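You operate a simulated robot arm through the tools that you are given. There is no shell and no other tool. Be economical: measure what you need, move in short steps, check, and stop when the job is done.

The job below is to be done with a simulated robot arm. You get a single attempt, and the scene is never put back.

## Task
Rinse the greens in the sink under the tap and let them drain in the colander over the green basin.
Fine: shut the tap; when they drip no more, lift the colander into the big bowl, tip the basin into the sink and put it back; the other bunch and the silver basin stay. What is to be rubbed or washed off counts as gone when no trace of it is left.

The check looks at the end state, three seconds after you hand in, the way a careful person would. Anything else that was tipped, shoved, dropped, spilled or broken makes it a failure.

## Robot
A 7-joint arm with a two-finger parallel gripper, fixed in place. Base frame: the origin is at the foot of the arm, x ahead of it, y to its left, z up; the work surface is at about z = 0.69. Units: m, rad, N and s.
With the tool pointing down near the work surface it reaches from about 0.4 to 0.9 m from the base axis. Its first joint turns from -2.007 to 2.007 rad. Payload 3.91 kg.
Tool frame: the origin (TCP) lies between the finger pads and is the grasp point; the fingertips stand 0.03 m ahead of it; z points along the fingers, y is the line along which they close. The gripper opens to 0.11 m. The fingers are 0.02 m wide and 0.01 m thick; the gripper's body (0.048 by 0.112 m) begins 0.055 m behind the TCP.
Orientation is that of the tool frame in the base frame, as [roll, pitch, yaw] about the fixed x, y, z axes, in that order (R = Rz(yaw) Ry(pitch) Rx(roll)). With the fingers straight down and closing along the base's y, the tool's x points along the base's -x, its y along +y and its z along -z.

## Interface
- The arm moves only by the tool move_arm. Its argument "motion" is text: rows parted by semicolons, each of 7 numbers parted by spaces: the shift along the tool's x, y, z in m, then the turn, a rotation vector about the tool's x, y, z in rad, then the gripper command, from -1 (fully open) to 1 (shut), values between in proportion. In form: tx ty tz rx ry rz gripper; .... A call has 1 to 20 rows; each row is the pose to reach, as a shift and turn from the pose commanded when the call began, along the tool's axes at that moment. A row lasts 0.2 s, in which the tool goes at most 0.05 m and 0.15 rad; a call with a longer step from one row to the next is refused whole, and so is a gripper value outside its range. A pose out of reach is approached as far as the arm can. The call stops where the force on the tool passes 40 N (or 10 N more than at its start, if that is more) or the arm is blocked; 0.2 s more then pass. Each finger travels about 0.153 m/s and halts on what it meets, pressing with about 34 N; the grip force reading is that of the motor and also rises with nothing between the fingers. The clock runs only during rows and for 0.2 s after the last one: add rows that repeat a pose to give the fingers time. The reply holds the time, the measured pose of the TCP, the force on the tool along the base axes, the opening and the grip force, in the units named above and with some noise, with the torque about the TCP (base axes, N m) and any sound that the robot's microphone picked up, and new pictures: "show" is both (left out), scene, wrist or none.
- Cameras (640 x 400 px; columns grow to the right, rows downward): "scene" is fixed at [0.3974, 0.4969, 1.6082]; the picture's right is [-0.78, -0.63, 0.00], its down [-0.54, 0.66, -0.52] and it looks along [0.33, -0.40, -0.86] (base axes); focal length 233 px, centre (320, 200). "wrist" rides on the gripper at [0.072, 0.017, -0.103] in the tool frame; the picture's right is [-0.23, 0.97, 0.00], its down [-0.76, -0.18, -0.62] and it looks along [-0.61, -0.14, 0.78] (tool axes); focal length 222 px, centre (320, 200). There is no depth. A picture from a camera that has moved, and an enlarged one, comes with that camera's place and axes in the base frame and with its lens. The place of the scene camera against the robot may be out by one fixed shift of up to 0.012 m in any direction.
- move_column(by): slides the trunk up (or, below 0, down) by that many m; the arm rides with it, the base frame stays. It gives what a move gives, with no picture.
- close_up(camera, box): a new picture of the part [left, top, right, bottom] of that camera's present view, enlarged. The clock stands still meanwhile.
- sign_off(): hands the job in; it is judged then, once.

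Go step by step. Nothing tells you positions but the pictures and the camera data: compare them with the known pose of the tool, close in by small moves and look again before you grip or let go. The budget is 120 turns and 200 pictures, counting those below and the enlarged ones. Unless the task says otherwise, let go and move clear before handing in, and close with one line.

The tools are called after ">>>" by a JSON object that holds its "method" and its "body". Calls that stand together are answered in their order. move_arm: Moves the arm, as the interface text tells. Its arguments: {"type":"object","properties":{"motion":{"type":"string"},"show":{"type":"string","enum":["both","scene","wrist","none"]}},"required":["motion"]} The other tools are called the same way: move_column (by) slides the trunk up or down; close_up (camera, box) takes an enlarged picture of a part of a camera's view; sign_off () hands the job in.

At the start:

```text
t: 0.0
tool_pos: [0.5552, -0.0092, 1.2704]
tcp_rot: [3.141, 0.0, -3.14]
ft_force: [0.4, 0.7, -0.2]
moment: [-0.03, -0.01, 0.02]
finger_gap: 0.1102
grip_force: 0.0
trunk travel left (down, up): [-0.725, 0.265]
```

scene: 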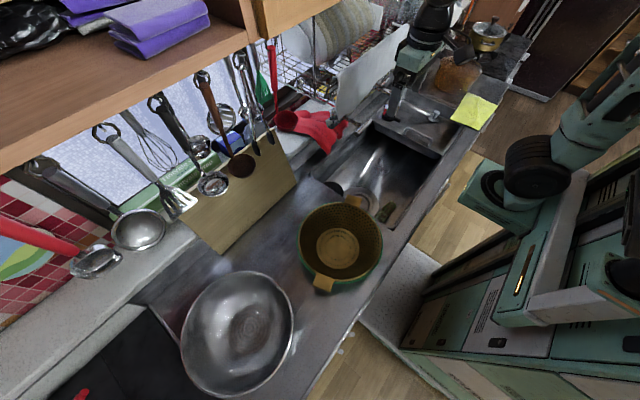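
wrist: 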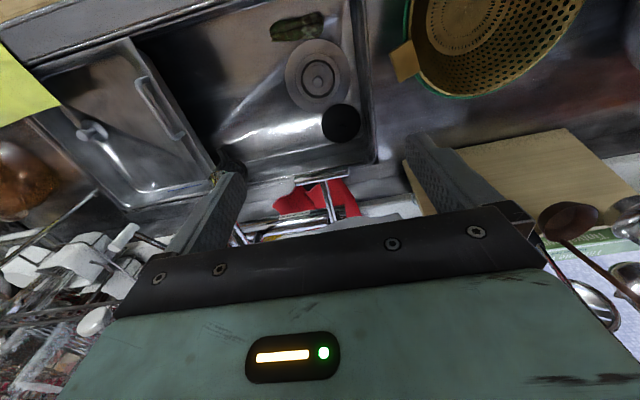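

I see a sink with something green in it near the drain, a colander on a green basin, and a big metal bowl. I'll enlarge the views to identify the tap and the greens.

>>> {"method": "close_up", "body": {"camera": "scene", "box": [320, 50, 520, 240]}}

>>> {"method": "close_up", "body": {"camera": "wrist", "box": [0, 0, 420, 260]}}

>>> {"method": "close_up", "body": {"camera": "scene", "box": [160, 170, 400, 400]}}

```text
2.11 times, centred on (420, 145) of scene
camera zoom: at [0.3974, 0.4969, 1.6082], right [-0.78, -0.63, 0.0], down [-0.54, 0.66, -0.52], along [0.33, -0.4, -0.86], focal length 491 px, centre (110, 316)
```

zoom: 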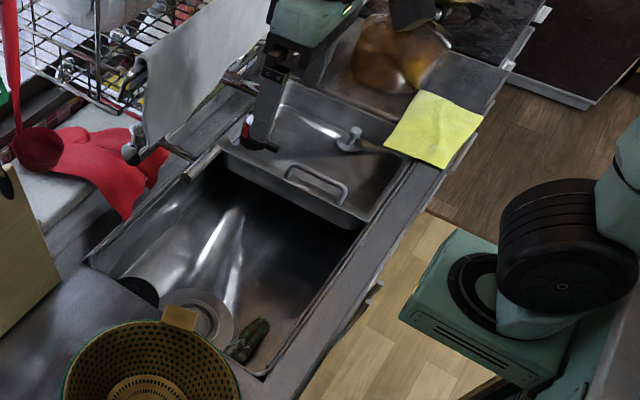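

```text
1.52 times, centred on (210, 130) of wrist
camera zoom: at [0.4826, 0.0079, 1.3738], right [0.23, 0.97, 0.0], down [0.76, -0.18, 0.62], along [0.61, -0.14, -0.78], focal length 338 px, centre (488, 307)
```

zoom: 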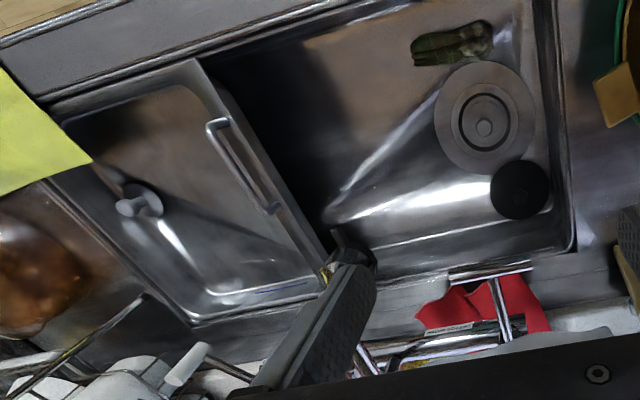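

```text
1.74 times, centred on (280, 285) of scene
camera zoom: at [0.3974, 0.4969, 1.6082], right [-0.78, -0.63, 0.0], down [-0.54, 0.66, -0.52], along [0.33, -0.4, -0.86], focal length 405 px, centre (390, 52)
```

zoom: 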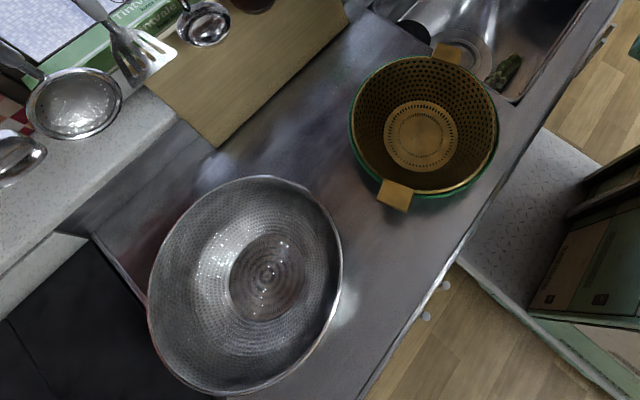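

The greens lie on the sink bottom near (0.48, -0.06). The tap isn't clear behind the finger, so I'll move back and to the right for a better look.

>>> {"method": "move_arm", "body": {"motion": "0.03 -0.03 0 0 0 0 -1; 0.06 -0.06 0 0 0 0 -1; 0.09 -0.09 0 0 0 0 -1; 0.11 -0.12 0 0 0 0 -1; 0.11 -0.16 0 0 0 0 -1; 0.11 -0.2 0 0 0 0 -1"}}

```text
t: 1.4
tool_pos: [0.4607, -0.1951, 1.249]
tcp_rot: [-3.141, -0.001, -3.139]
ft_force: [1.0, 0.2, 0.9]
moment: [-0.01, 0.04, -0.01]
finger_gap: 0.1099
grip_force: 0.1
out of reach, approached as far as the arm can: row 3, 4, 5, 6
trunk travel left (down, up): [-0.725, 0.265]
camera wrist: at [0.3885, -0.1778, 1.3514], right [0.23, 0.97, 0.0], down [0.76, -0.18, 0.62], along [0.61, -0.14, -0.78], focal length 222 px, centre (320, 200)
```

scene: 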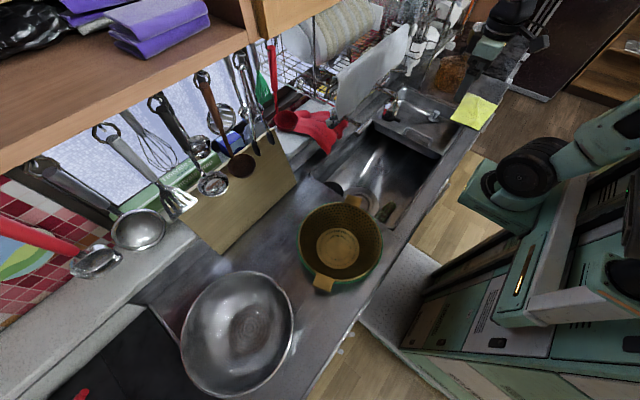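
wrist: 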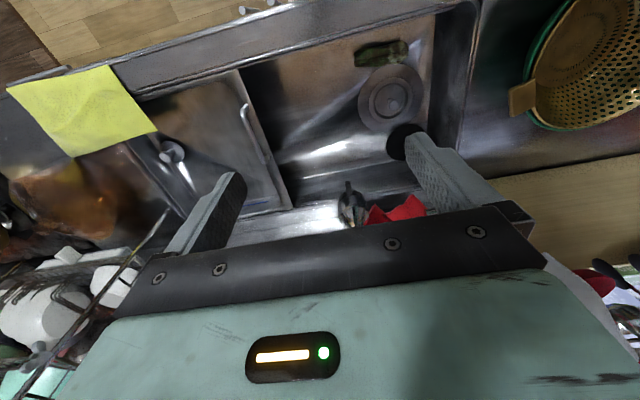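

>>> {"method": "close_up", "body": {"camera": "scene", "box": [340, 60, 500, 160]}}

>>> {"method": "close_up", "body": {"camera": "wrist", "box": [220, 20, 480, 240]}}

>>> {"method": "close_up", "body": {"camera": "wrist", "box": [0, 60, 300, 247]}}

```text
4.00 times, centred on (420, 110) of scene
camera zoom: at [0.3974, 0.4969, 1.6082], right [-0.78, -0.63, 0.0], down [-0.54, 0.66, -0.52], along [0.33, -0.4, -0.86], focal length 932 px, centre (-80, 560)
```

zoom: 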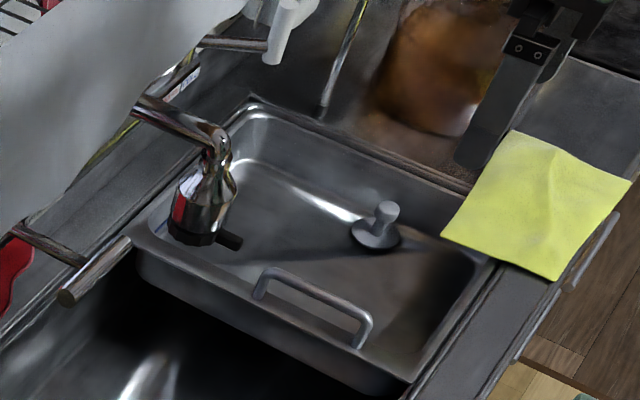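

```text
1.82 times, centred on (350, 130) of wrist
camera zoom: at [0.3885, -0.1778, 1.3514], right [0.23, 0.97, 0.0], down [0.76, -0.18, 0.62], along [0.61, -0.14, -0.78], focal length 404 px, centre (266, 327)
```

zoom: 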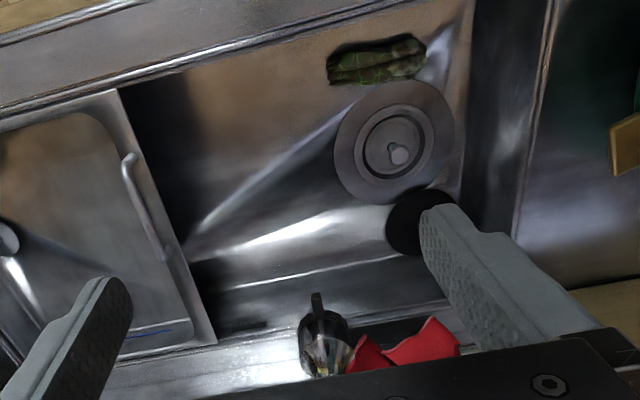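

```text
2.13 times, centred on (150, 154) of wrist
camera zoom: at [0.3885, -0.1778, 1.3514], right [0.23, 0.97, 0.0], down [0.76, -0.18, 0.62], along [0.61, -0.14, -0.78], focal length 474 px, centre (683, 299)
```

zoom: 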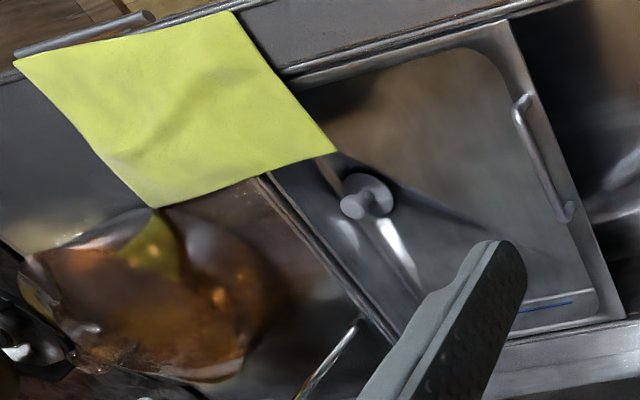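

The tap appears to hang at about (0.64, -0.18, 1.045), with a small black lever toward the robot. I'll zoom in on it and on the greens.

>>> {"method": "close_up", "body": {"camera": "scene", "box": [365, 75, 425, 130]}}

>>> {"method": "close_up", "body": {"camera": "wrist", "box": [320, 165, 400, 230]}}

>>> {"method": "close_up", "body": {"camera": "wrist", "box": [340, 30, 440, 100]}}

```text
7.27 times, centred on (395, 102) of scene
camera zoom: at [0.3974, 0.4969, 1.6082], right [-0.78, -0.63, 0.0], down [-0.54, 0.66, -0.52], along [0.33, -0.4, -0.86], focal length 1695 px, centre (-226, 909)
```

zoom: 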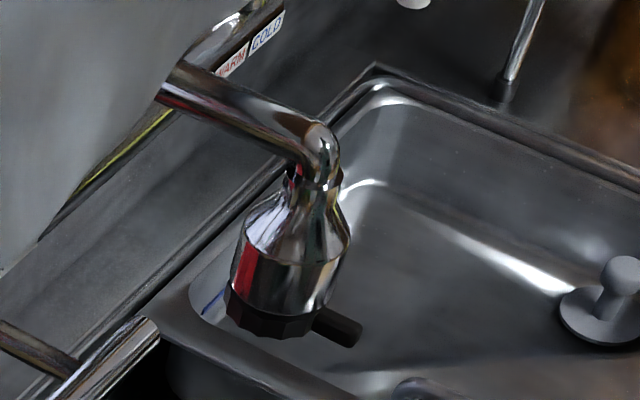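

```text
6.15 times, centred on (360, 198) of wrist
camera zoom: at [0.3885, -0.1778, 1.3514], right [0.23, 0.97, 0.0], down [0.76, -0.18, 0.62], along [0.61, -0.14, -0.78], focal length 1367 px, centre (74, 215)
```

zoom: 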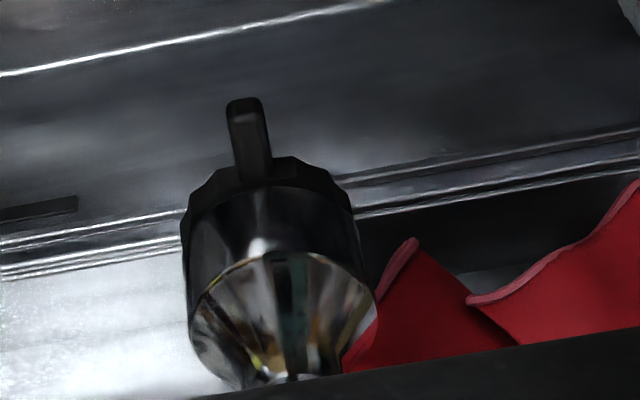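

```text
5.71 times, centred on (390, 65) of wrist
camera zoom: at [0.3885, -0.1778, 1.3514], right [0.23, 0.97, 0.0], down [0.76, -0.18, 0.62], along [0.61, -0.14, -0.78], focal length 1269 px, centre (-80, 971)
```

zoom: 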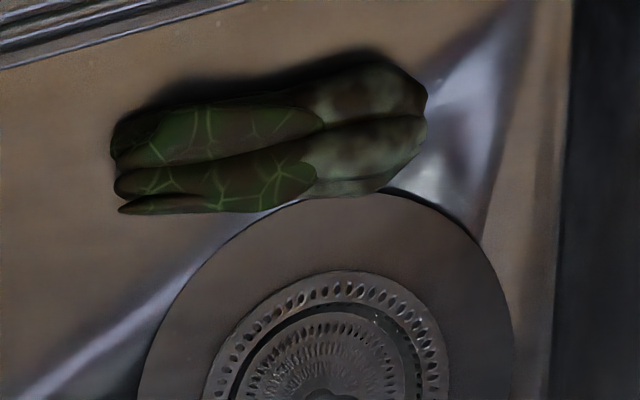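

The tap head has a black collar with a short lever, and there's a WARM/COLD label behind it. I'll tilt the tool forward to look at the tap and the wall behind it.

>>> {"method": "move_arm", "body": {"motion": "0 0 0 0 -0.15 0 -1; 0 0 0 0 -0.3 0 -1; 0 0 0 0 -0.45 0 -1; 0 0 0 0 -0.6 0 -1; 0 0 0 0 -0.6 0 -1"}}

```text
t: 2.6
tool_pos: [0.5142, -0.2323, 1.1804]
tcp_rot: [3.141, 0.601, 3.14]
ft_force: [-0.8, 0.1, -0.1]
moment: [-0.03, -0.02, -0.02]
finger_gap: 0.11
grip_force: 0.1
out of reach, approached as far as the arm can: row 1, 2, 3, 4, 5
trunk travel left (down, up): [-0.725, 0.265]
camera wrist: at [0.3962, -0.2145, 1.2243], right [0.19, 0.97, 0.13], down [0.28, -0.18, 0.94], along [0.94, -0.14, -0.3], focal length 222 px, centre (320, 200)
```

scene: 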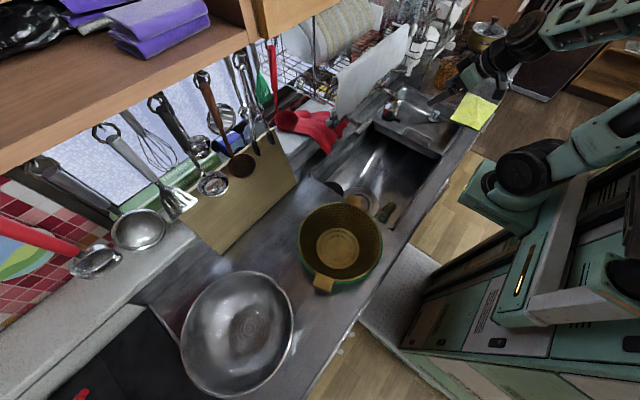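
wrist: 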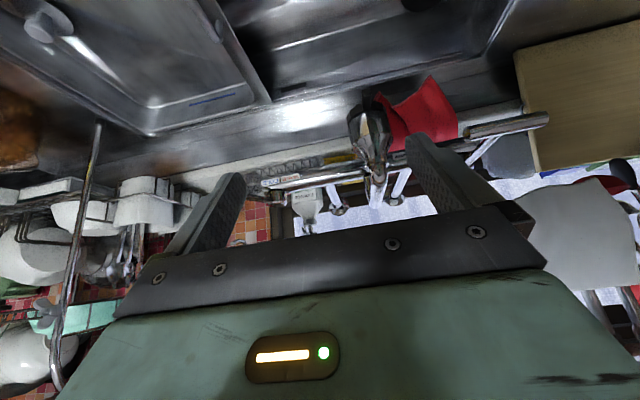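

>>> {"method": "close_up", "body": {"camera": "wrist", "box": [230, 80, 450, 220]}}

```text
2.86 times, centred on (340, 150) of wrist
camera zoom: at [0.3962, -0.2145, 1.2243], right [0.19, 0.97, 0.13], down [0.28, -0.18, 0.94], along [0.94, -0.14, -0.3], focal length 635 px, centre (263, 343)
```

zoom: 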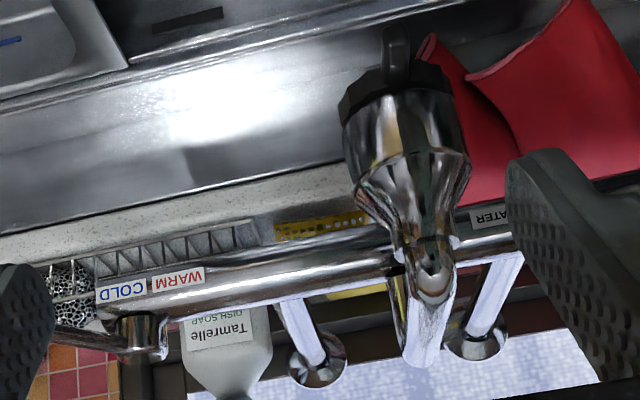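

>>> {"method": "close_up", "body": {"camera": "wrist", "box": [370, 70, 570, 210]}}

>>> {"method": "close_up", "body": {"camera": "wrist", "box": [200, 140, 340, 230]}}

>>> {"method": "close_up", "body": {"camera": "scene", "box": [310, 70, 420, 160]}}

```text
2.86 times, centred on (470, 140) of wrist
camera zoom: at [0.3962, -0.2145, 1.2243], right [0.19, 0.97, 0.13], down [0.28, -0.18, 0.94], along [0.94, -0.14, -0.3], focal length 635 px, centre (-109, 371)
```

zoom: 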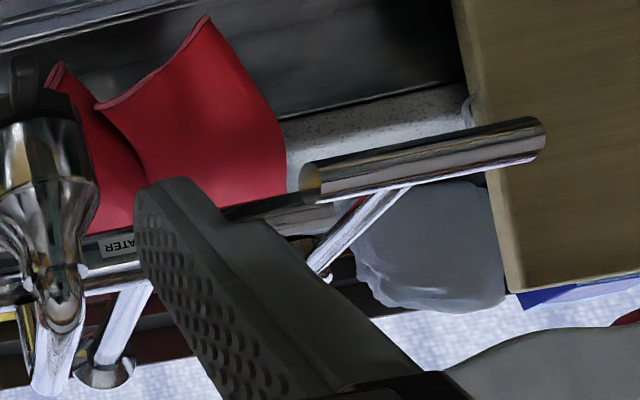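

```text
4.44 times, centred on (270, 185) of wrist
camera zoom: at [0.3962, -0.2145, 1.2243], right [0.19, 0.97, 0.13], down [0.28, -0.18, 0.94], along [0.94, -0.14, -0.3], focal length 987 px, centre (542, 267)
```

zoom: 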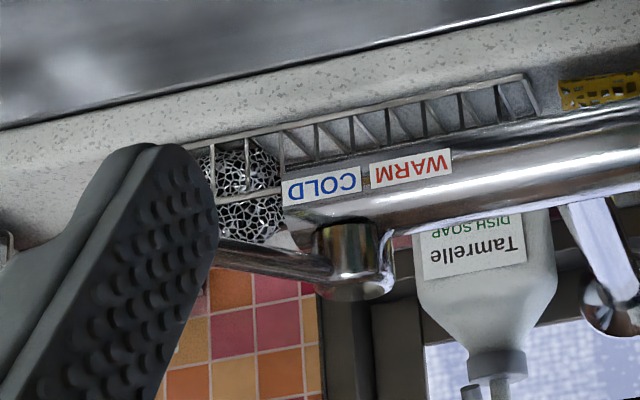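

```text
4.44 times, centred on (365, 115) of scene
camera zoom: at [0.3974, 0.4969, 1.6082], right [-0.78, -0.63, 0.0], down [-0.54, 0.66, -0.52], along [0.33, -0.4, -0.86], focal length 1036 px, centre (120, 578)
```

zoom: 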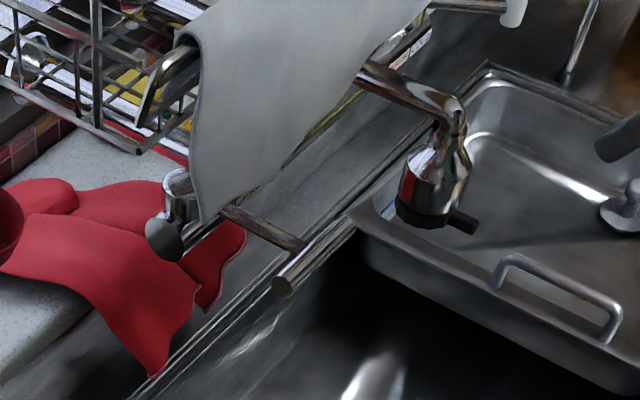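

>>> {"method": "close_up", "body": {"camera": "scene", "box": [325, 95, 375, 135]}}

>>> {"method": "move_column", "body": {"by": -0.08}}

```text
10.00 times, centred on (350, 115) of scene
camera zoom: at [0.3974, 0.4969, 1.6082], right [-0.78, -0.63, 0.0], down [-0.54, 0.66, -0.52], along [0.33, -0.4, -0.86], focal length 2331 px, centre (20, 1050)
```

zoom: 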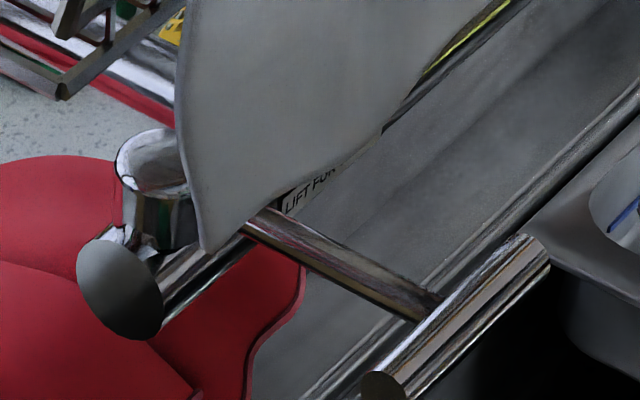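

```text
t: 3.8
tool_pos: [0.5149, -0.2304, 1.0997]
tcp_rot: [3.141, 0.6, 3.141]
ft_force: [0.7, 0.5, -0.4]
moment: [-0.03, -0.01, 0.0]
finger_gap: 0.11
grip_force: 0.1
trunk travel left (down, up): [-0.645, 0.345]
```

The label reads "LIFT FOR WATER": the T-bar lever at about (0.651, -0.03, 1.10) lifts to open. I'll look from lower, checking what hangs above it.

>>> {"method": "move_arm", "body": {"motion": "0 0.04 0 0 0 0 -1; 0 0.08 0 0 -0.15 0 -1; 0.0 0.11 -0.03 0 -0.3 0 -1; 0 0.11 -0.04 0 -0.45 0 -1; 0 0.11 -0.04 0 -0.45 0 -1", "show": "wrist"}}

```text
t: 5.0
tool_pos: [0.6066, -0.1295, 1.1588]
tcp_rot: [-3.141, 1.052, 3.141]
ft_force: [-0.7, 0.0, 0.8]
moment: [-0.01, 0.0, -0.04]
finger_gap: 0.1103
grip_force: 0.0
out of reach, approached as far as the arm can: row 1, 2, 3, 4, 5
trunk travel left (down, up): [-0.645, 0.345]
camera wrist: at [0.4802, -0.1113, 1.1469], right [0.11, 0.97, 0.2], down [-0.16, -0.18, 0.97], along [0.98, -0.14, 0.14], focal length 222 px, centre (320, 200)
```

wrist: 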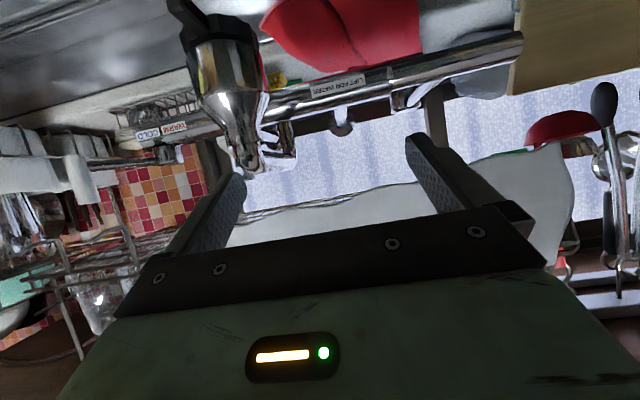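

>>> {"method": "close_up", "body": {"camera": "wrist", "box": [300, 20, 540, 170]}}

>>> {"method": "close_up", "body": {"camera": "scene", "box": [310, 60, 450, 150]}}

```text
2.67 times, centred on (420, 95) of wrist
camera zoom: at [0.4802, -0.1113, 1.1469], right [0.11, 0.97, 0.2], down [-0.16, -0.18, 0.97], along [0.98, -0.14, 0.14], focal length 592 px, centre (53, 480)
```

zoom: 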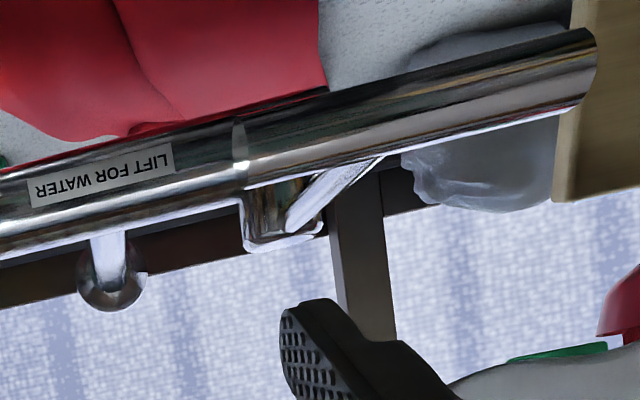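

```text
4.44 times, centred on (380, 105) of scene
camera zoom: at [0.3974, 0.4969, 1.6082], right [-0.78, -0.63, 0.0], down [-0.54, 0.66, -0.52], along [0.33, -0.4, -0.86], focal length 1036 px, centre (53, 622)
```

zoom: 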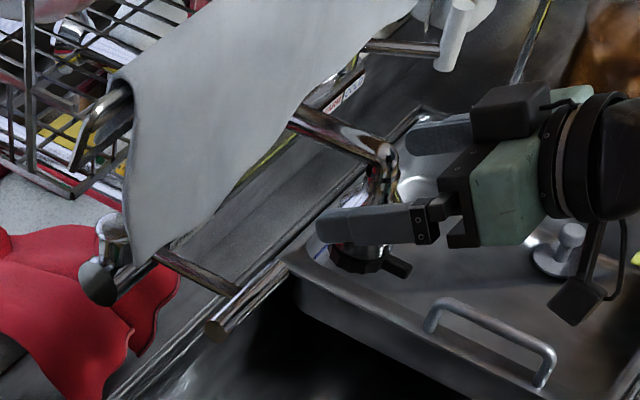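

The lever pivots about the mixer body and a grey cloth hangs just above and behind it. I'll shift left and back to be clear of the spout, then lower the trunk a bit so that a level tool becomes reachable.

>>> {"method": "move_arm", "body": {"motion": "-0.02 0.0 -0.02 0 0 0 -1; -0.02 0.04 -0.04 0 0 0 -1; -0.02 0.08 -0.04 0 0 0 -1; -0.02 0.1 -0.04 0 0 0 1; -0.02 0.1 -0.04 0 0 0 1; -0.02 0.1 -0.04 0 0 0 1", "show": "none"}}

>>> {"method": "move_column", "body": {"by": -0.1}}

```text
t: 6.4
tool_pos: [0.5882, -0.0157, 1.1746]
tcp_rot: [-3.141, 1.049, 3.141]
ft_force: [1.2, -0.2, 0.2]
moment: [0.04, -0.02, -0.01]
finger_gap: 0.0001
grip_force: 34.2
out of reach, approached as far as the arm can: row 1, 2, 3, 4, 5, 6
trunk travel left (down, up): [-0.645, 0.345]
```

```text
t: 7.7
tool_pos: [0.5891, -0.0165, 1.0738]
tcp_rot: [-3.141, 1.051, 3.141]
ft_force: [-0.8, -0.6, -0.4]
moment: [-0.01, 0.01, -0.01]
finger_gap: 0.0
grip_force: 33.4
trunk travel left (down, up): [-0.545, 0.445]
```

>>> {"method": "move_arm", "body": {"motion": "0 0 -0.02 0 -0.15 0 1; 0 0 -0.02 0 -0.3 0 1; 0 0 -0.02 0 -0.42 0 1; 0 0 -0.02 0 -0.42 0 1"}}

```text
t: 8.7
tool_pos: [0.6067, 0.0109, 1.1194]
tcp_rot: [3.135, 1.473, 3.134]
ft_force: [0.0, 0.2, 0.5]
moment: [0.01, -0.05, -0.01]
finger_gap: 0.0
grip_force: 33.9
out of reach, approached as far as the arm can: row 1, 2, 3, 4
trunk travel left (down, up): [-0.545, 0.445]
camera wrist: at [0.496, 0.0288, 1.0581], right [0.02, 0.97, 0.23], down [-0.54, -0.18, 0.82], along [0.84, -0.14, 0.53], focal length 222 px, centre (320, 200)
```

scene: 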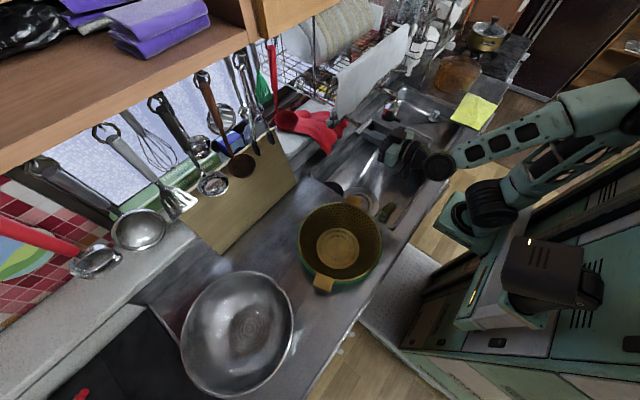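
wrist: 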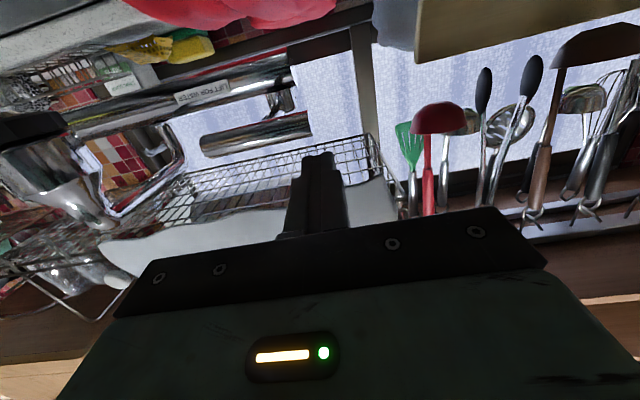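

The bar's left end is right where I estimated. I'll drop the column to get the closed fingers below the bar, then shift right and go forward beneath it.

>>> {"method": "move_column", "body": {"by": -0.065}}

>>> {"method": "move_arm", "body": {"motion": "0 -0.03 0 0 0 0 1; 0 -0.055 0.02 0 0 0 1; 0 -0.055 0.02 0 0 0 1"}}

```text
t: 9.7
tool_pos: [0.6071, 0.0106, 1.0557]
tcp_rot: [3.141, 1.471, 3.14]
ft_force: [0.1, -0.1, -1.5]
moment: [0.02, 0.03, 0.01]
finger_gap: 0.0
grip_force: 33.8
trunk travel left (down, up): [-0.48, 0.51]
```

```text
t: 10.5
tool_pos: [0.632, -0.0424, 1.058]
tcp_rot: [3.14, 1.466, 3.138]
ft_force: [-0.7, -0.2, 0.4]
moment: [0.03, 0.03, 0.02]
finger_gap: 0.0001
grip_force: 33.9
out of reach, approached as far as the arm can: row 1, 2, 3
trunk travel left (down, up): [-0.48, 0.51]
camera wrist: at [0.521, -0.0246, 0.9967], right [0.03, 0.97, 0.23], down [-0.54, -0.18, 0.82], along [0.84, -0.14, 0.52], focal length 222 px, centre (320, 200)
```

scene: 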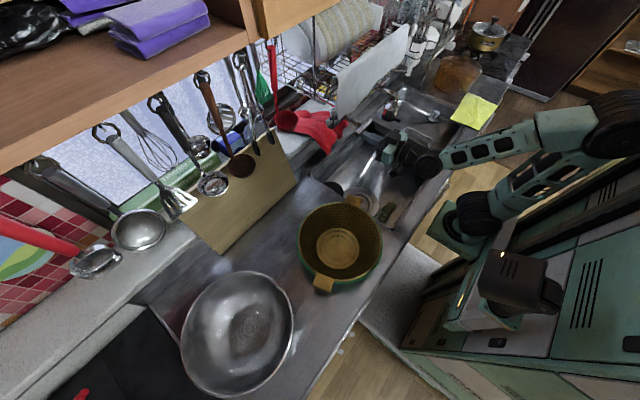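
wrist: 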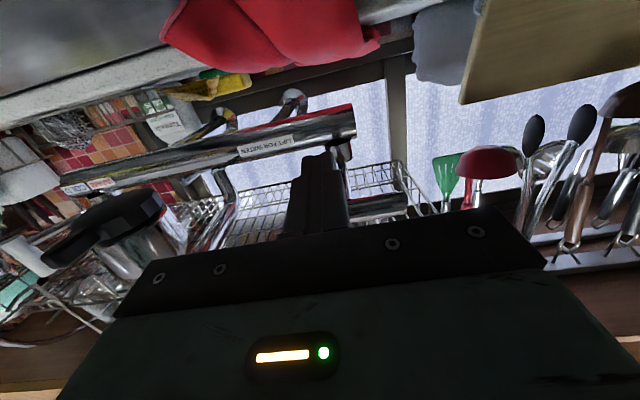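

>>> {"method": "move_arm", "body": {"motion": "0 0 0.025 0 0 0 1; 0 0 0.025 0 0 0 1", "show": "wrist"}}

>>> {"method": "move_column", "body": {"by": 0.03}}

>>> {"method": "close_up", "body": {"camera": "scene", "box": [320, 70, 480, 170]}}

```text
t: 11.1
tool_pos: [0.6558, -0.0426, 1.0549]
tcp_rot: [3.14, 1.468, 3.14]
ft_force: [0.4, 0.1, -0.8]
moment: [-0.02, 0.0, -0.02]
finger_gap: 0.0
grip_force: 33.9
trunk travel left (down, up): [-0.48, 0.51]
camera wrist: at [0.5458, -0.0248, 0.9938], right [0.02, 0.97, 0.23], down [-0.54, -0.18, 0.82], along [0.84, -0.14, 0.52], focal length 222 px, centre (320, 200)
```

wrist: 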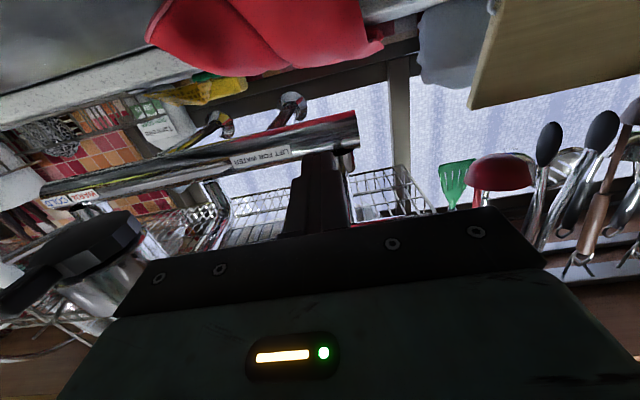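

```text
t: 11.9
tool_pos: [0.6568, -0.0429, 1.0846]
tcp_rot: [-3.141, 1.47, 3.14]
ft_force: [0.0, 0.9, -0.1]
moment: [0.0, -0.01, 0.01]
finger_gap: 0.0
grip_force: 33.8
trunk travel left (down, up): [-0.51, 0.48]
```

```text
4.00 times, centred on (400, 120) of scene
camera zoom: at [0.3974, 0.4969, 1.6082], right [-0.78, -0.63, 0.0], down [-0.54, 0.66, -0.52], along [0.33, -0.4, -0.86], focal length 932 px, centre (0, 520)
```

zoom: 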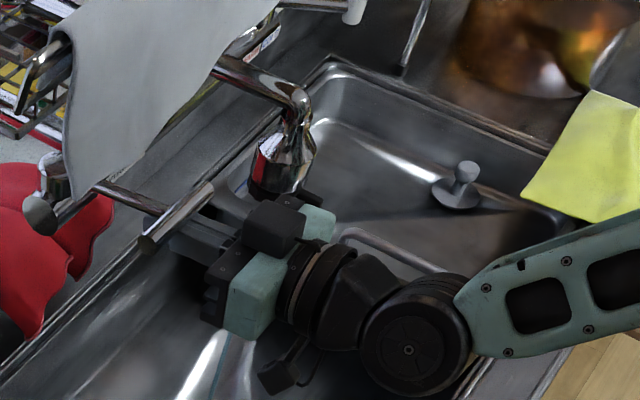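

>>> {"method": "move_column", "body": {"by": 0.02}}

>>> {"method": "close_up", "body": {"camera": "scene", "box": [320, 70, 480, 170]}}

```text
t: 12.6
tool_pos: [0.6561, -0.0412, 1.1061]
tcp_rot: [3.141, 1.467, 3.139]
ft_force: [0.4, 0.2, 0.2]
moment: [0.02, 0.0, -0.02]
finger_gap: 0.0001
grip_force: 34.2
trunk travel left (down, up): [-0.53, 0.46]
```

```text
4.00 times, centred on (400, 120) of scene
camera zoom: at [0.3974, 0.4969, 1.6082], right [-0.78, -0.63, 0.0], down [-0.54, 0.66, -0.52], along [0.33, -0.4, -0.86], focal length 932 px, centre (0, 520)
```

zoom: 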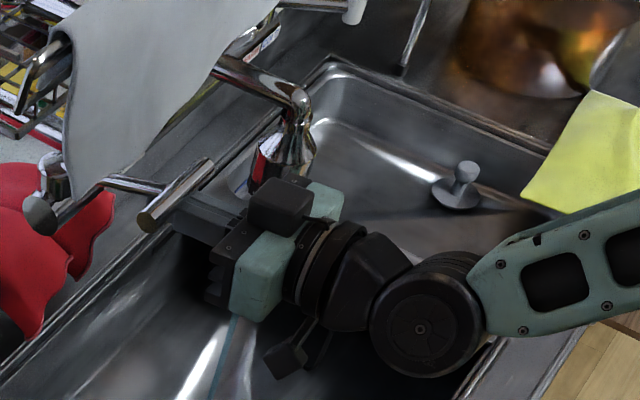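

The lever is rising and a thin stream seems to have begun. I'll lift a little more.

>>> {"method": "move_column", "body": {"by": 0.02}}

>>> {"method": "close_up", "body": {"camera": "scene", "box": [320, 70, 480, 220]}}

```text
t: 13.2
tool_pos: [0.6559, -0.0418, 1.1259]
tcp_rot: [3.141, 1.47, 3.141]
ft_force: [0.0, -1.0, -0.1]
moment: [0.02, 0.02, 0.0]
finger_gap: 0.0
grip_force: 33.8
trunk travel left (down, up): [-0.55, 0.44]
```

```text
2.67 times, centred on (400, 145) of scene
camera zoom: at [0.3974, 0.4969, 1.6082], right [-0.78, -0.63, 0.0], down [-0.54, 0.66, -0.52], along [0.33, -0.4, -0.86], focal length 622 px, centre (107, 347)
```

zoom: 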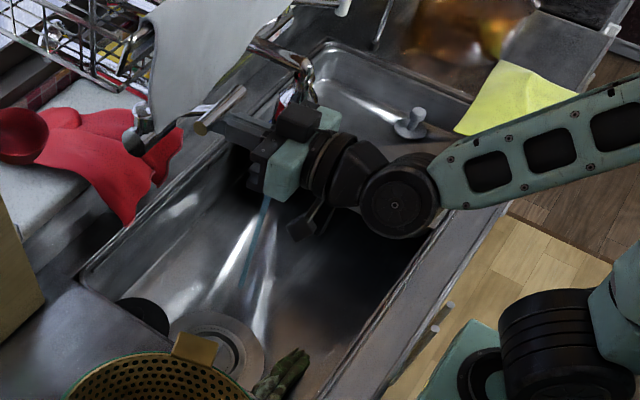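

Water is running and falls at about (0.64, -0.18). Now I back out from under the lever and turn the tool downward.

>>> {"method": "move_arm", "body": {"motion": "0.01 0 -0.03 0 0 0 1; 0.01 0 -0.06 0 0.1 0 1; 0.01 0 -0.08 0 0.25 0 1; 0.01 0 -0.1 0 0.4 0 0; 0.01 0 -0.12 0 0.55 0 0; 0.01 0 -0.13 0 0.7 0 0; 0.01 0 -0.13 0 0.85 0 -1; 0.01 0 -0.13 0 1.0 0 -1; 0.01 0 -0.13 0 1.15 0 -1; 0.01 0 -0.13 0 1.3 0 -1; 0.01 0 -0.13 0 1.45 0 -1; 0.01 0 -0.13 0 1.47 0 -1; 0.01 0 -0.13 0 1.47 0 -1"}}

```text
t: 16.0
tool_pos: [0.5409, -0.0378, 1.1264]
tcp_rot: [-3.127, 0.002, 3.14]
ft_force: [0.3, -0.1, 0.2]
moment: [0.0, 0.0, 0.02]
finger_gap: 0.1102
grip_force: 0.0
out of reach, approached as far as the arm can: row 1, 2, 3, 4, 5, 6, 7, 8, 9, 10, 11, 12, 13
trunk travel left (down, up): [-0.55, 0.44]
camera wrist: at [0.4678, -0.0203, 1.2289], right [0.23, 0.97, -0.01], down [0.76, -0.17, 0.63], along [0.61, -0.15, -0.78], focal length 222 px, centre (320, 200)
```

scene: 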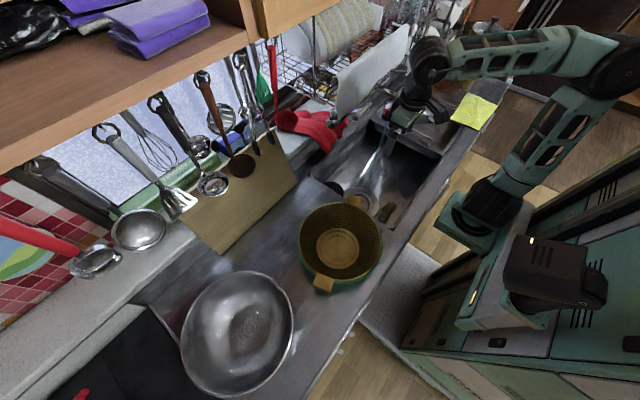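
wrist: 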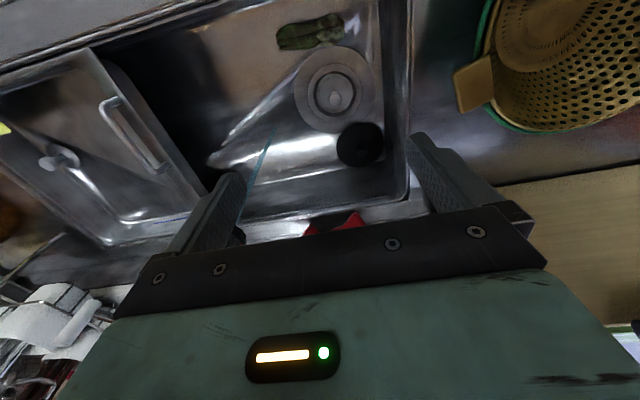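

The stream runs into the sink. The greens lie close to the sink's front wall, so I'll measure that gap before descending.

>>> {"method": "close_up", "body": {"camera": "scene", "box": [340, 160, 440, 240]}}

>>> {"method": "close_up", "body": {"camera": "wrist", "box": [220, 0, 420, 120]}}

```text
5.00 times, centred on (390, 200) of scene
camera zoom: at [0.3974, 0.4969, 1.6082], right [-0.78, -0.63, 0.0], down [-0.54, 0.66, -0.52], along [0.33, -0.4, -0.86], focal length 1165 px, centre (-30, 200)
```

zoom: 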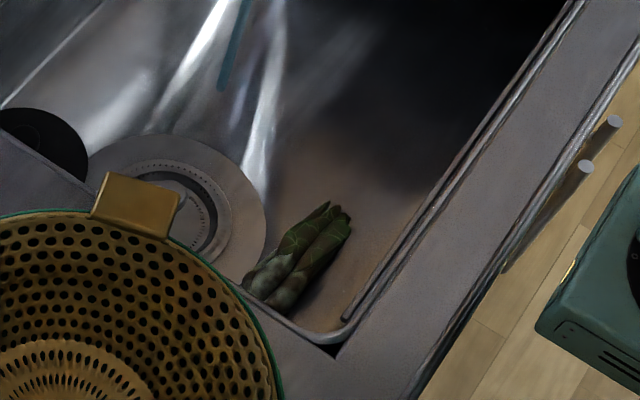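

```text
3.20 times, centred on (320, 60) of wrist
camera zoom: at [0.4678, -0.0203, 1.2289], right [0.23, 0.97, -0.01], down [0.76, -0.17, 0.63], along [0.61, -0.15, -0.78], focal length 711 px, centre (320, 648)
```

zoom: 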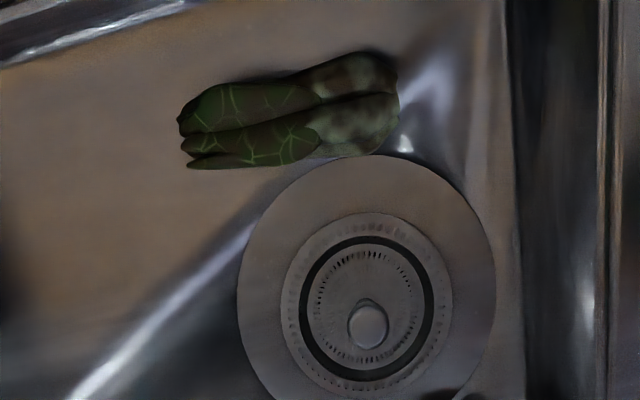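

The bunch spans y from about -0.105 to 0.013 at x≈0.48, and the sink front wall is at x≈0.42. I'll lower the column and turn the tool so the fingers close along x.

>>> {"method": "move_column", "body": {"by": -0.2}}

>>> {"method": "move_arm", "body": {"motion": "0.01 0 0 0 0 0.15 -0.64; 0.02 0 0 0 0 0.3 -0.64; 0.03 0 0 0 0 0.45 -0.64; 0.04 0 0 0 0 0.6 -0.64; 0.045 0 0 0 0 0.75 -0.64; 0.045 0 0 0 0 0.9 -0.64; 0.045 0 0 0 0 1.05 -0.64; 0.045 0 0 0 0 1.2 -0.64; 0.045 0 0 0 0 1.35 -0.64; 0.045 0 0 0 0 1.47 -0.64; 0.045 0 0 0 0 1.47 -0.64"}}

```text
t: 18.2
tool_pos: [0.5412, -0.0378, 0.9264]
tcp_rot: [-3.128, 0.003, 3.139]
ft_force: [-0.7, -0.5, -0.6]
moment: [0.0, 0.0, 0.02]
finger_gap: 0.11
grip_force: 0.1
trunk travel left (down, up): [-0.35, 0.64]
```

```text
t: 20.6
tool_pos: [0.5252, -0.0294, 0.9201]
tcp_rot: [3.137, 0.031, 1.669]
ft_force: [0.5, 0.2, -0.8]
moment: [0.01, -0.02, 0.02]
finger_gap: 0.0902
grip_force: 0.1
out of reach, approached as far as the arm can: row 1, 2, 3, 4, 5, 6, 7, 8, 9, 10, 11
trunk travel left (down, up): [-0.35, 0.64]
camera wrist: at [0.534, 0.0478, 1.0216], right [0.99, -0.13, 0.01], down [-0.11, -0.76, 0.65], along [-0.08, -0.64, -0.76], focal length 222 px, centre (320, 200)
```

scene: 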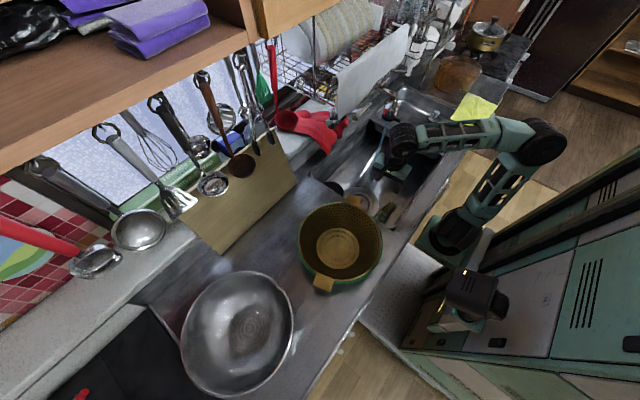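
wrist: 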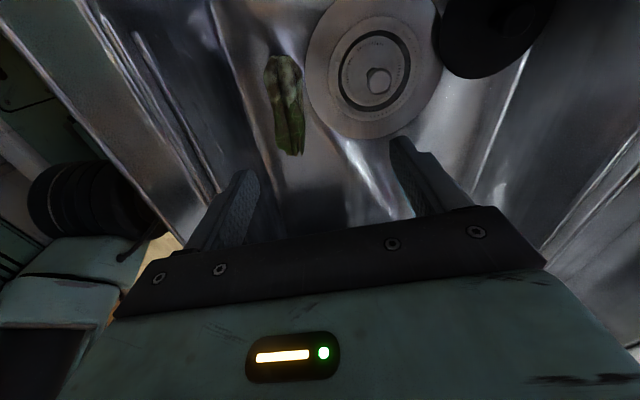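

>>> {"method": "move_arm", "body": {"motion": "0 0 0.04 0 0 0 -0.64; 0 0 0.08 0 0 0 -0.64; 0 0 0.1 0 0 0 -0.64; 0 0 0.1 0 0 0 -0.64"}}

```text
t: 21.6
tool_pos: [0.5256, -0.031, 0.8204]
tcp_rot: [3.139, 0.016, 1.67]
ft_force: [0.7, -0.5, 0.5]
moment: [-0.01, 0.0, 0.02]
finger_gap: 0.0905
grip_force: 0.2
trunk travel left (down, up): [-0.35, 0.64]
camera wrist: at [0.5346, 0.0441, 0.9229], right [0.99, -0.13, 0.0], down [-0.1, -0.77, 0.63], along [-0.08, -0.63, -0.77], focal length 222 px, centre (320, 200)
```

scene: 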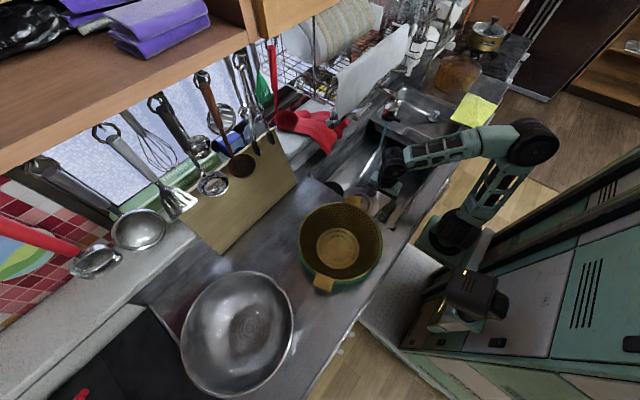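
wrist: 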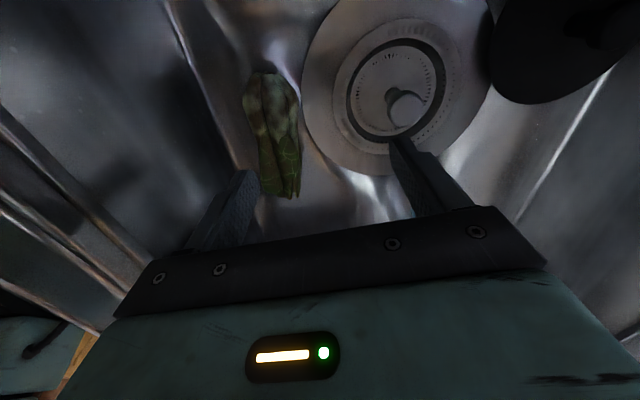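

The bunch's centre is about (0.482, -0.048) and I can reach lower now. I'll line up over it with a small tilt away from the front wall.

>>> {"method": "move_arm", "body": {"motion": "-0.005 -0.02 0 0.06 0 0.1 -0.64; -0.010 -0.038 0 0.12 0 0.2 -0.64; -0.010 -0.038 0.015 0.12 0 0.2 -0.64; -0.010 -0.038 0.015 0.12 0 0.2 -0.64", "show": "wrist"}}

>>> {"method": "close_up", "body": {"camera": "scene", "box": [340, 130, 460, 230]}}

```text
t: 22.6
tool_pos: [0.4969, -0.0461, 0.7985]
tcp_rot: [-3.032, 0.033, 1.471]
ft_force: [-0.9, -0.2, 0.1]
moment: [0.01, -0.01, -0.01]
finger_gap: 0.0901
grip_force: 0.0
out of reach, approached as far as the arm can: row 2, 3, 4
trunk travel left (down, up): [-0.35, 0.64]
camera wrist: at [0.5325, 0.0272, 0.8967], right [0.94, -0.33, -0.1], down [-0.18, -0.73, 0.66], along [-0.29, -0.61, -0.74], focal length 222 px, centre (320, 200)
```

wrist: 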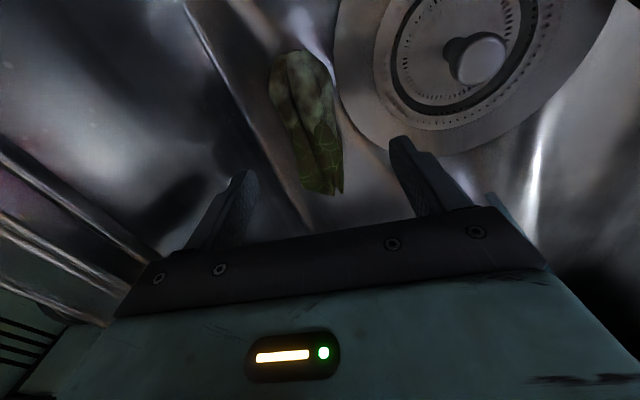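

```text
4.00 times, centred on (400, 180) of scene
camera zoom: at [0.3974, 0.4969, 1.6082], right [-0.78, -0.63, 0.0], down [-0.54, 0.66, -0.52], along [0.33, -0.4, -0.86], focal length 932 px, centre (0, 280)
```

zoom: 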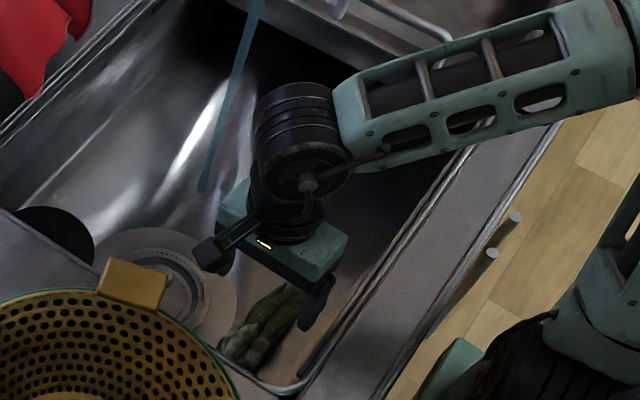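

>>> {"method": "move_column", "body": {"by": 0.1}}

>>> {"method": "move_arm", "body": {"motion": "0 0 0.05 0 0 0 -0.64; 0 -0.004 0.09 0 0 0 -0.64; 0 -0.010 0.12 0 0 0 -0.64; 0 -0.010 0.12 0 0 0 -0.64"}}

```text
t: 23.9
tool_pos: [0.4967, -0.0461, 0.8989]
tcp_rot: [-3.031, 0.033, 1.471]
ft_force: [0.7, 1.1, 0.2]
moment: [-0.02, 0.01, 0.01]
finger_gap: 0.0899
grip_force: 0.1
trunk travel left (down, up): [-0.45, 0.54]
```

```text
t: 24.8
tool_pos: [0.4705, -0.0568, 0.7993]
tcp_rot: [-3.051, 0.022, 1.472]
ft_force: [23.1, -2.2, 0.6]
moment: [0.0, 0.12, 0.31]
finger_gap: 0.079
grip_force: 0.0
out of reach, approached as far as the arm can: row 2, 3, 4
trunk travel left (down, up): [-0.45, 0.54]
stopped in row 4: the force on the tool passed its limit at 43 N (the readings are from after the stop); the commanded pose is now the measured one
camera wrist: at [0.5039, 0.0157, 0.8998], right [0.94, -0.32, -0.08], down [-0.2, -0.73, 0.65], along [-0.27, -0.6, -0.75], focal length 222 px, centre (320, 200)
```

scene: 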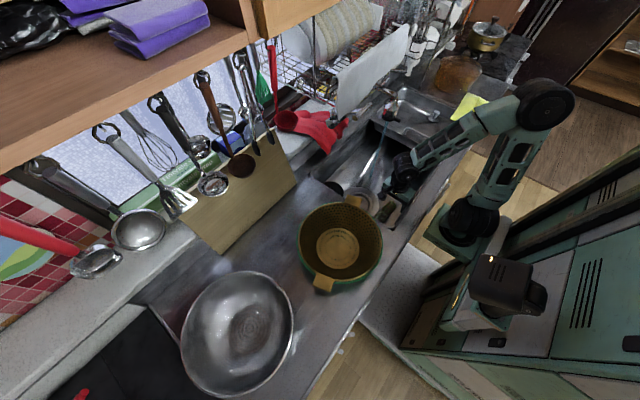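
wrist: 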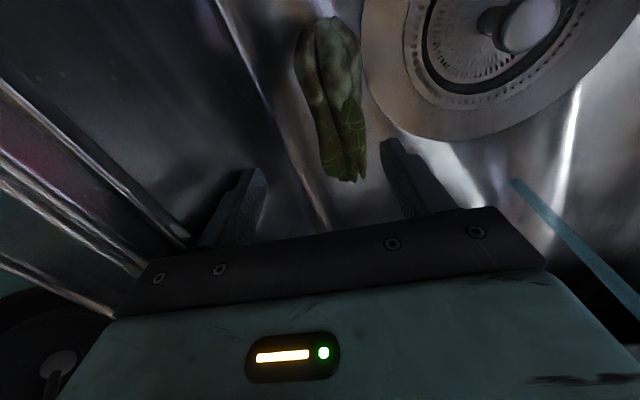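

The near finger touched the front wall (x≈0.415). I'll shift back away from it, then descend on the bunch.

>>> {"method": "move_arm", "body": {"motion": "0.01 0.019 0 0 0 0 -0.64; 0.01 0.019 0.0 0 0 0 -0.64; 0.01 0.019 0.03 0 0 0 -0.64; 0.01 0.019 0.045 0 0 0 -0.64; 0.01 0.019 0.045 0 0 0 -0.64", "show": "wrist"}}

>>> {"method": "close_up", "body": {"camera": "scene", "box": [340, 130, 460, 230]}}

```text
t: 25.7
tool_pos: [0.4723, -0.064, 0.7926]
tcp_rot: [-3.064, 0.014, 1.469]
ft_force: [21.5, -3.1, 3.2]
moment: [-0.02, 0.2, 0.26]
finger_gap: 0.0801
grip_force: 0.1
out of reach, approached as far as the arm can: row 1, 2, 3, 4
trunk travel left (down, up): [-0.45, 0.54]
stopped in row 4: the force on the tool passed its limit at 52 N (the readings are from after the stop); the commanded pose is now the measured one
camera wrist: at [0.5033, 0.0071, 0.8931], right [0.94, -0.33, -0.07], down [-0.2, -0.74, 0.65], along [-0.26, -0.59, -0.76], focal length 222 px, centre (320, 200)
```

wrist: 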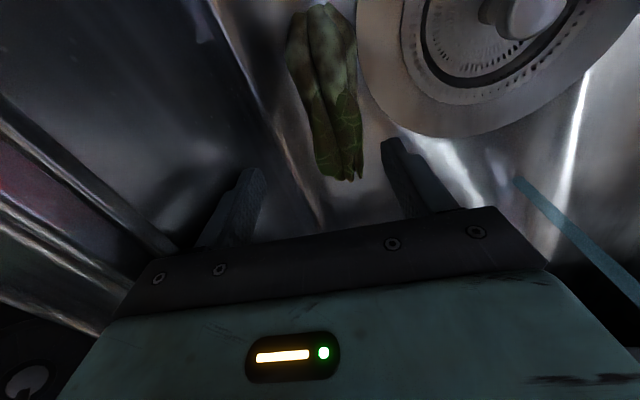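

```text
4.00 times, centred on (400, 180) of scene
camera zoom: at [0.3974, 0.4969, 1.6082], right [-0.78, -0.63, 0.0], down [-0.54, 0.66, -0.52], along [0.33, -0.4, -0.86], focal length 932 px, centre (0, 280)
```

zoom: 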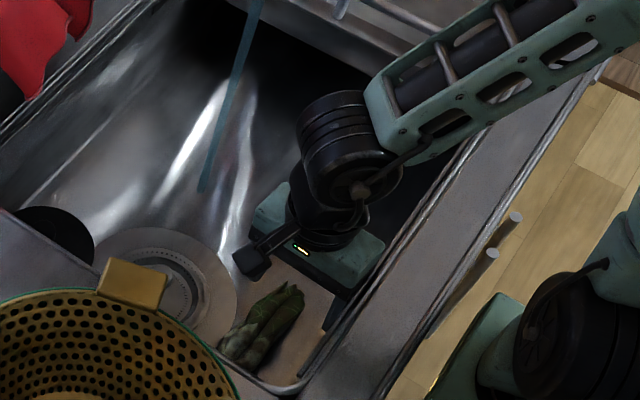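

The arm is at a joint limit here rather than free. I'll go up with the column to free the finger, then reposition.

>>> {"method": "move_column", "body": {"by": 0.1}}

>>> {"method": "move_arm", "body": {"motion": "0.01 0.01 0 0 0 0 -0.64; 0.02 0.03 0 0 0 0 -0.64; 0.02 0.03 0 0 0 0 -0.64", "show": "none"}}

```text
t: 27.1
tool_pos: [0.4663, -0.0636, 0.892]
tcp_rot: [-3.056, 0.017, 1.469]
ft_force: [0.5, -0.6, 1.1]
moment: [0.01, 0.0, 0.03]
finger_gap: 0.0901
grip_force: 0.0
trunk travel left (down, up): [-0.55, 0.44]
```

```text
t: 27.9
tool_pos: [0.4807, -0.0595, 0.9056]
tcp_rot: [-3.06, 0.016, 1.469]
ft_force: [0.9, 0.0, 0.0]
moment: [0.0, 0.02, 0.0]
finger_gap: 0.0903
grip_force: 0.1
out of reach, approached as far as the arm can: row 1, 2, 3
trunk travel left (down, up): [-0.55, 0.44]
```

>>> {"method": "move_column", "body": {"by": 0.06}}

>>> {"method": "move_arm", "body": {"motion": "0 0.03 0 0 0 -0.15 -0.64; 0 0.05 0 0 0 -0.3 -0.64; 0 0.05 0 0 0 -0.45 -0.64; 0 0.05 0 0 0 -0.6 -0.64; 0 0.05 0 0 0 -0.75 -0.64; 0 0.05 0 0 0 -0.9 -0.64; 0 0.05 0 0 0 -1.05 -0.64; 0 0.05 0 0 0 -1.2 -0.64; 0 0.05 0 0 0 -1.35 -0.64; 0 0.05 0 0 0 -1.5 -0.64; 0 0.05 0 0 0 -1.65 -0.64; 0 0.05 0 0 0 -1.65 -0.64"}}

```text
t: 28.9
tool_pos: [0.482, -0.0601, 0.9658]
tcp_rot: [-3.06, 0.015, 1.47]
ft_force: [-0.5, -0.4, 0.8]
moment: [-0.03, 0.03, -0.02]
finger_gap: 0.0905
grip_force: 0.1
trunk travel left (down, up): [-0.61, 0.38]
```

```text
t: 31.4
tool_pos: [0.5095, -0.0773, 0.9812]
tcp_rot: [-3.133, -0.081, 3.121]
ft_force: [-0.8, 0.6, 0.7]
moment: [-0.02, 0.03, -0.01]
finger_gap: 0.0904
grip_force: 0.1
out of reach, approached as far as the arm can: row 1, 2, 3, 4, 5, 6, 7, 8, 9, 10, 11, 12
trunk travel left (down, up): [-0.61, 0.38]
camera wrist: at [0.4464, -0.0576, 1.09], right [0.25, 0.97, -0.03], down [0.81, -0.19, 0.56], along [0.54, -0.16, -0.83], focal length 222 px, centre (320, 200)
```

scene: 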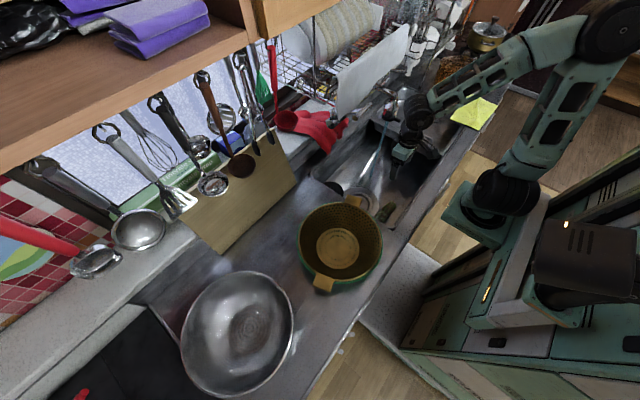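
wrist: 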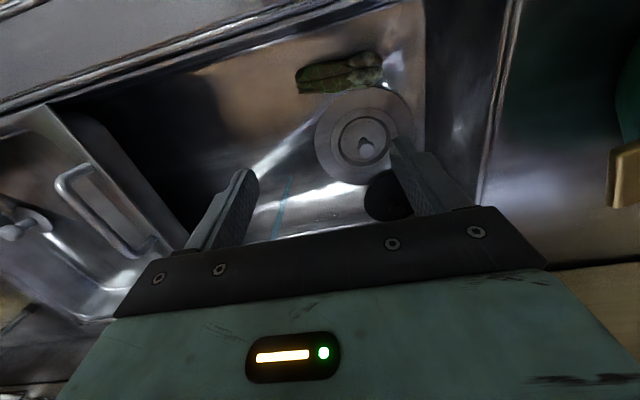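

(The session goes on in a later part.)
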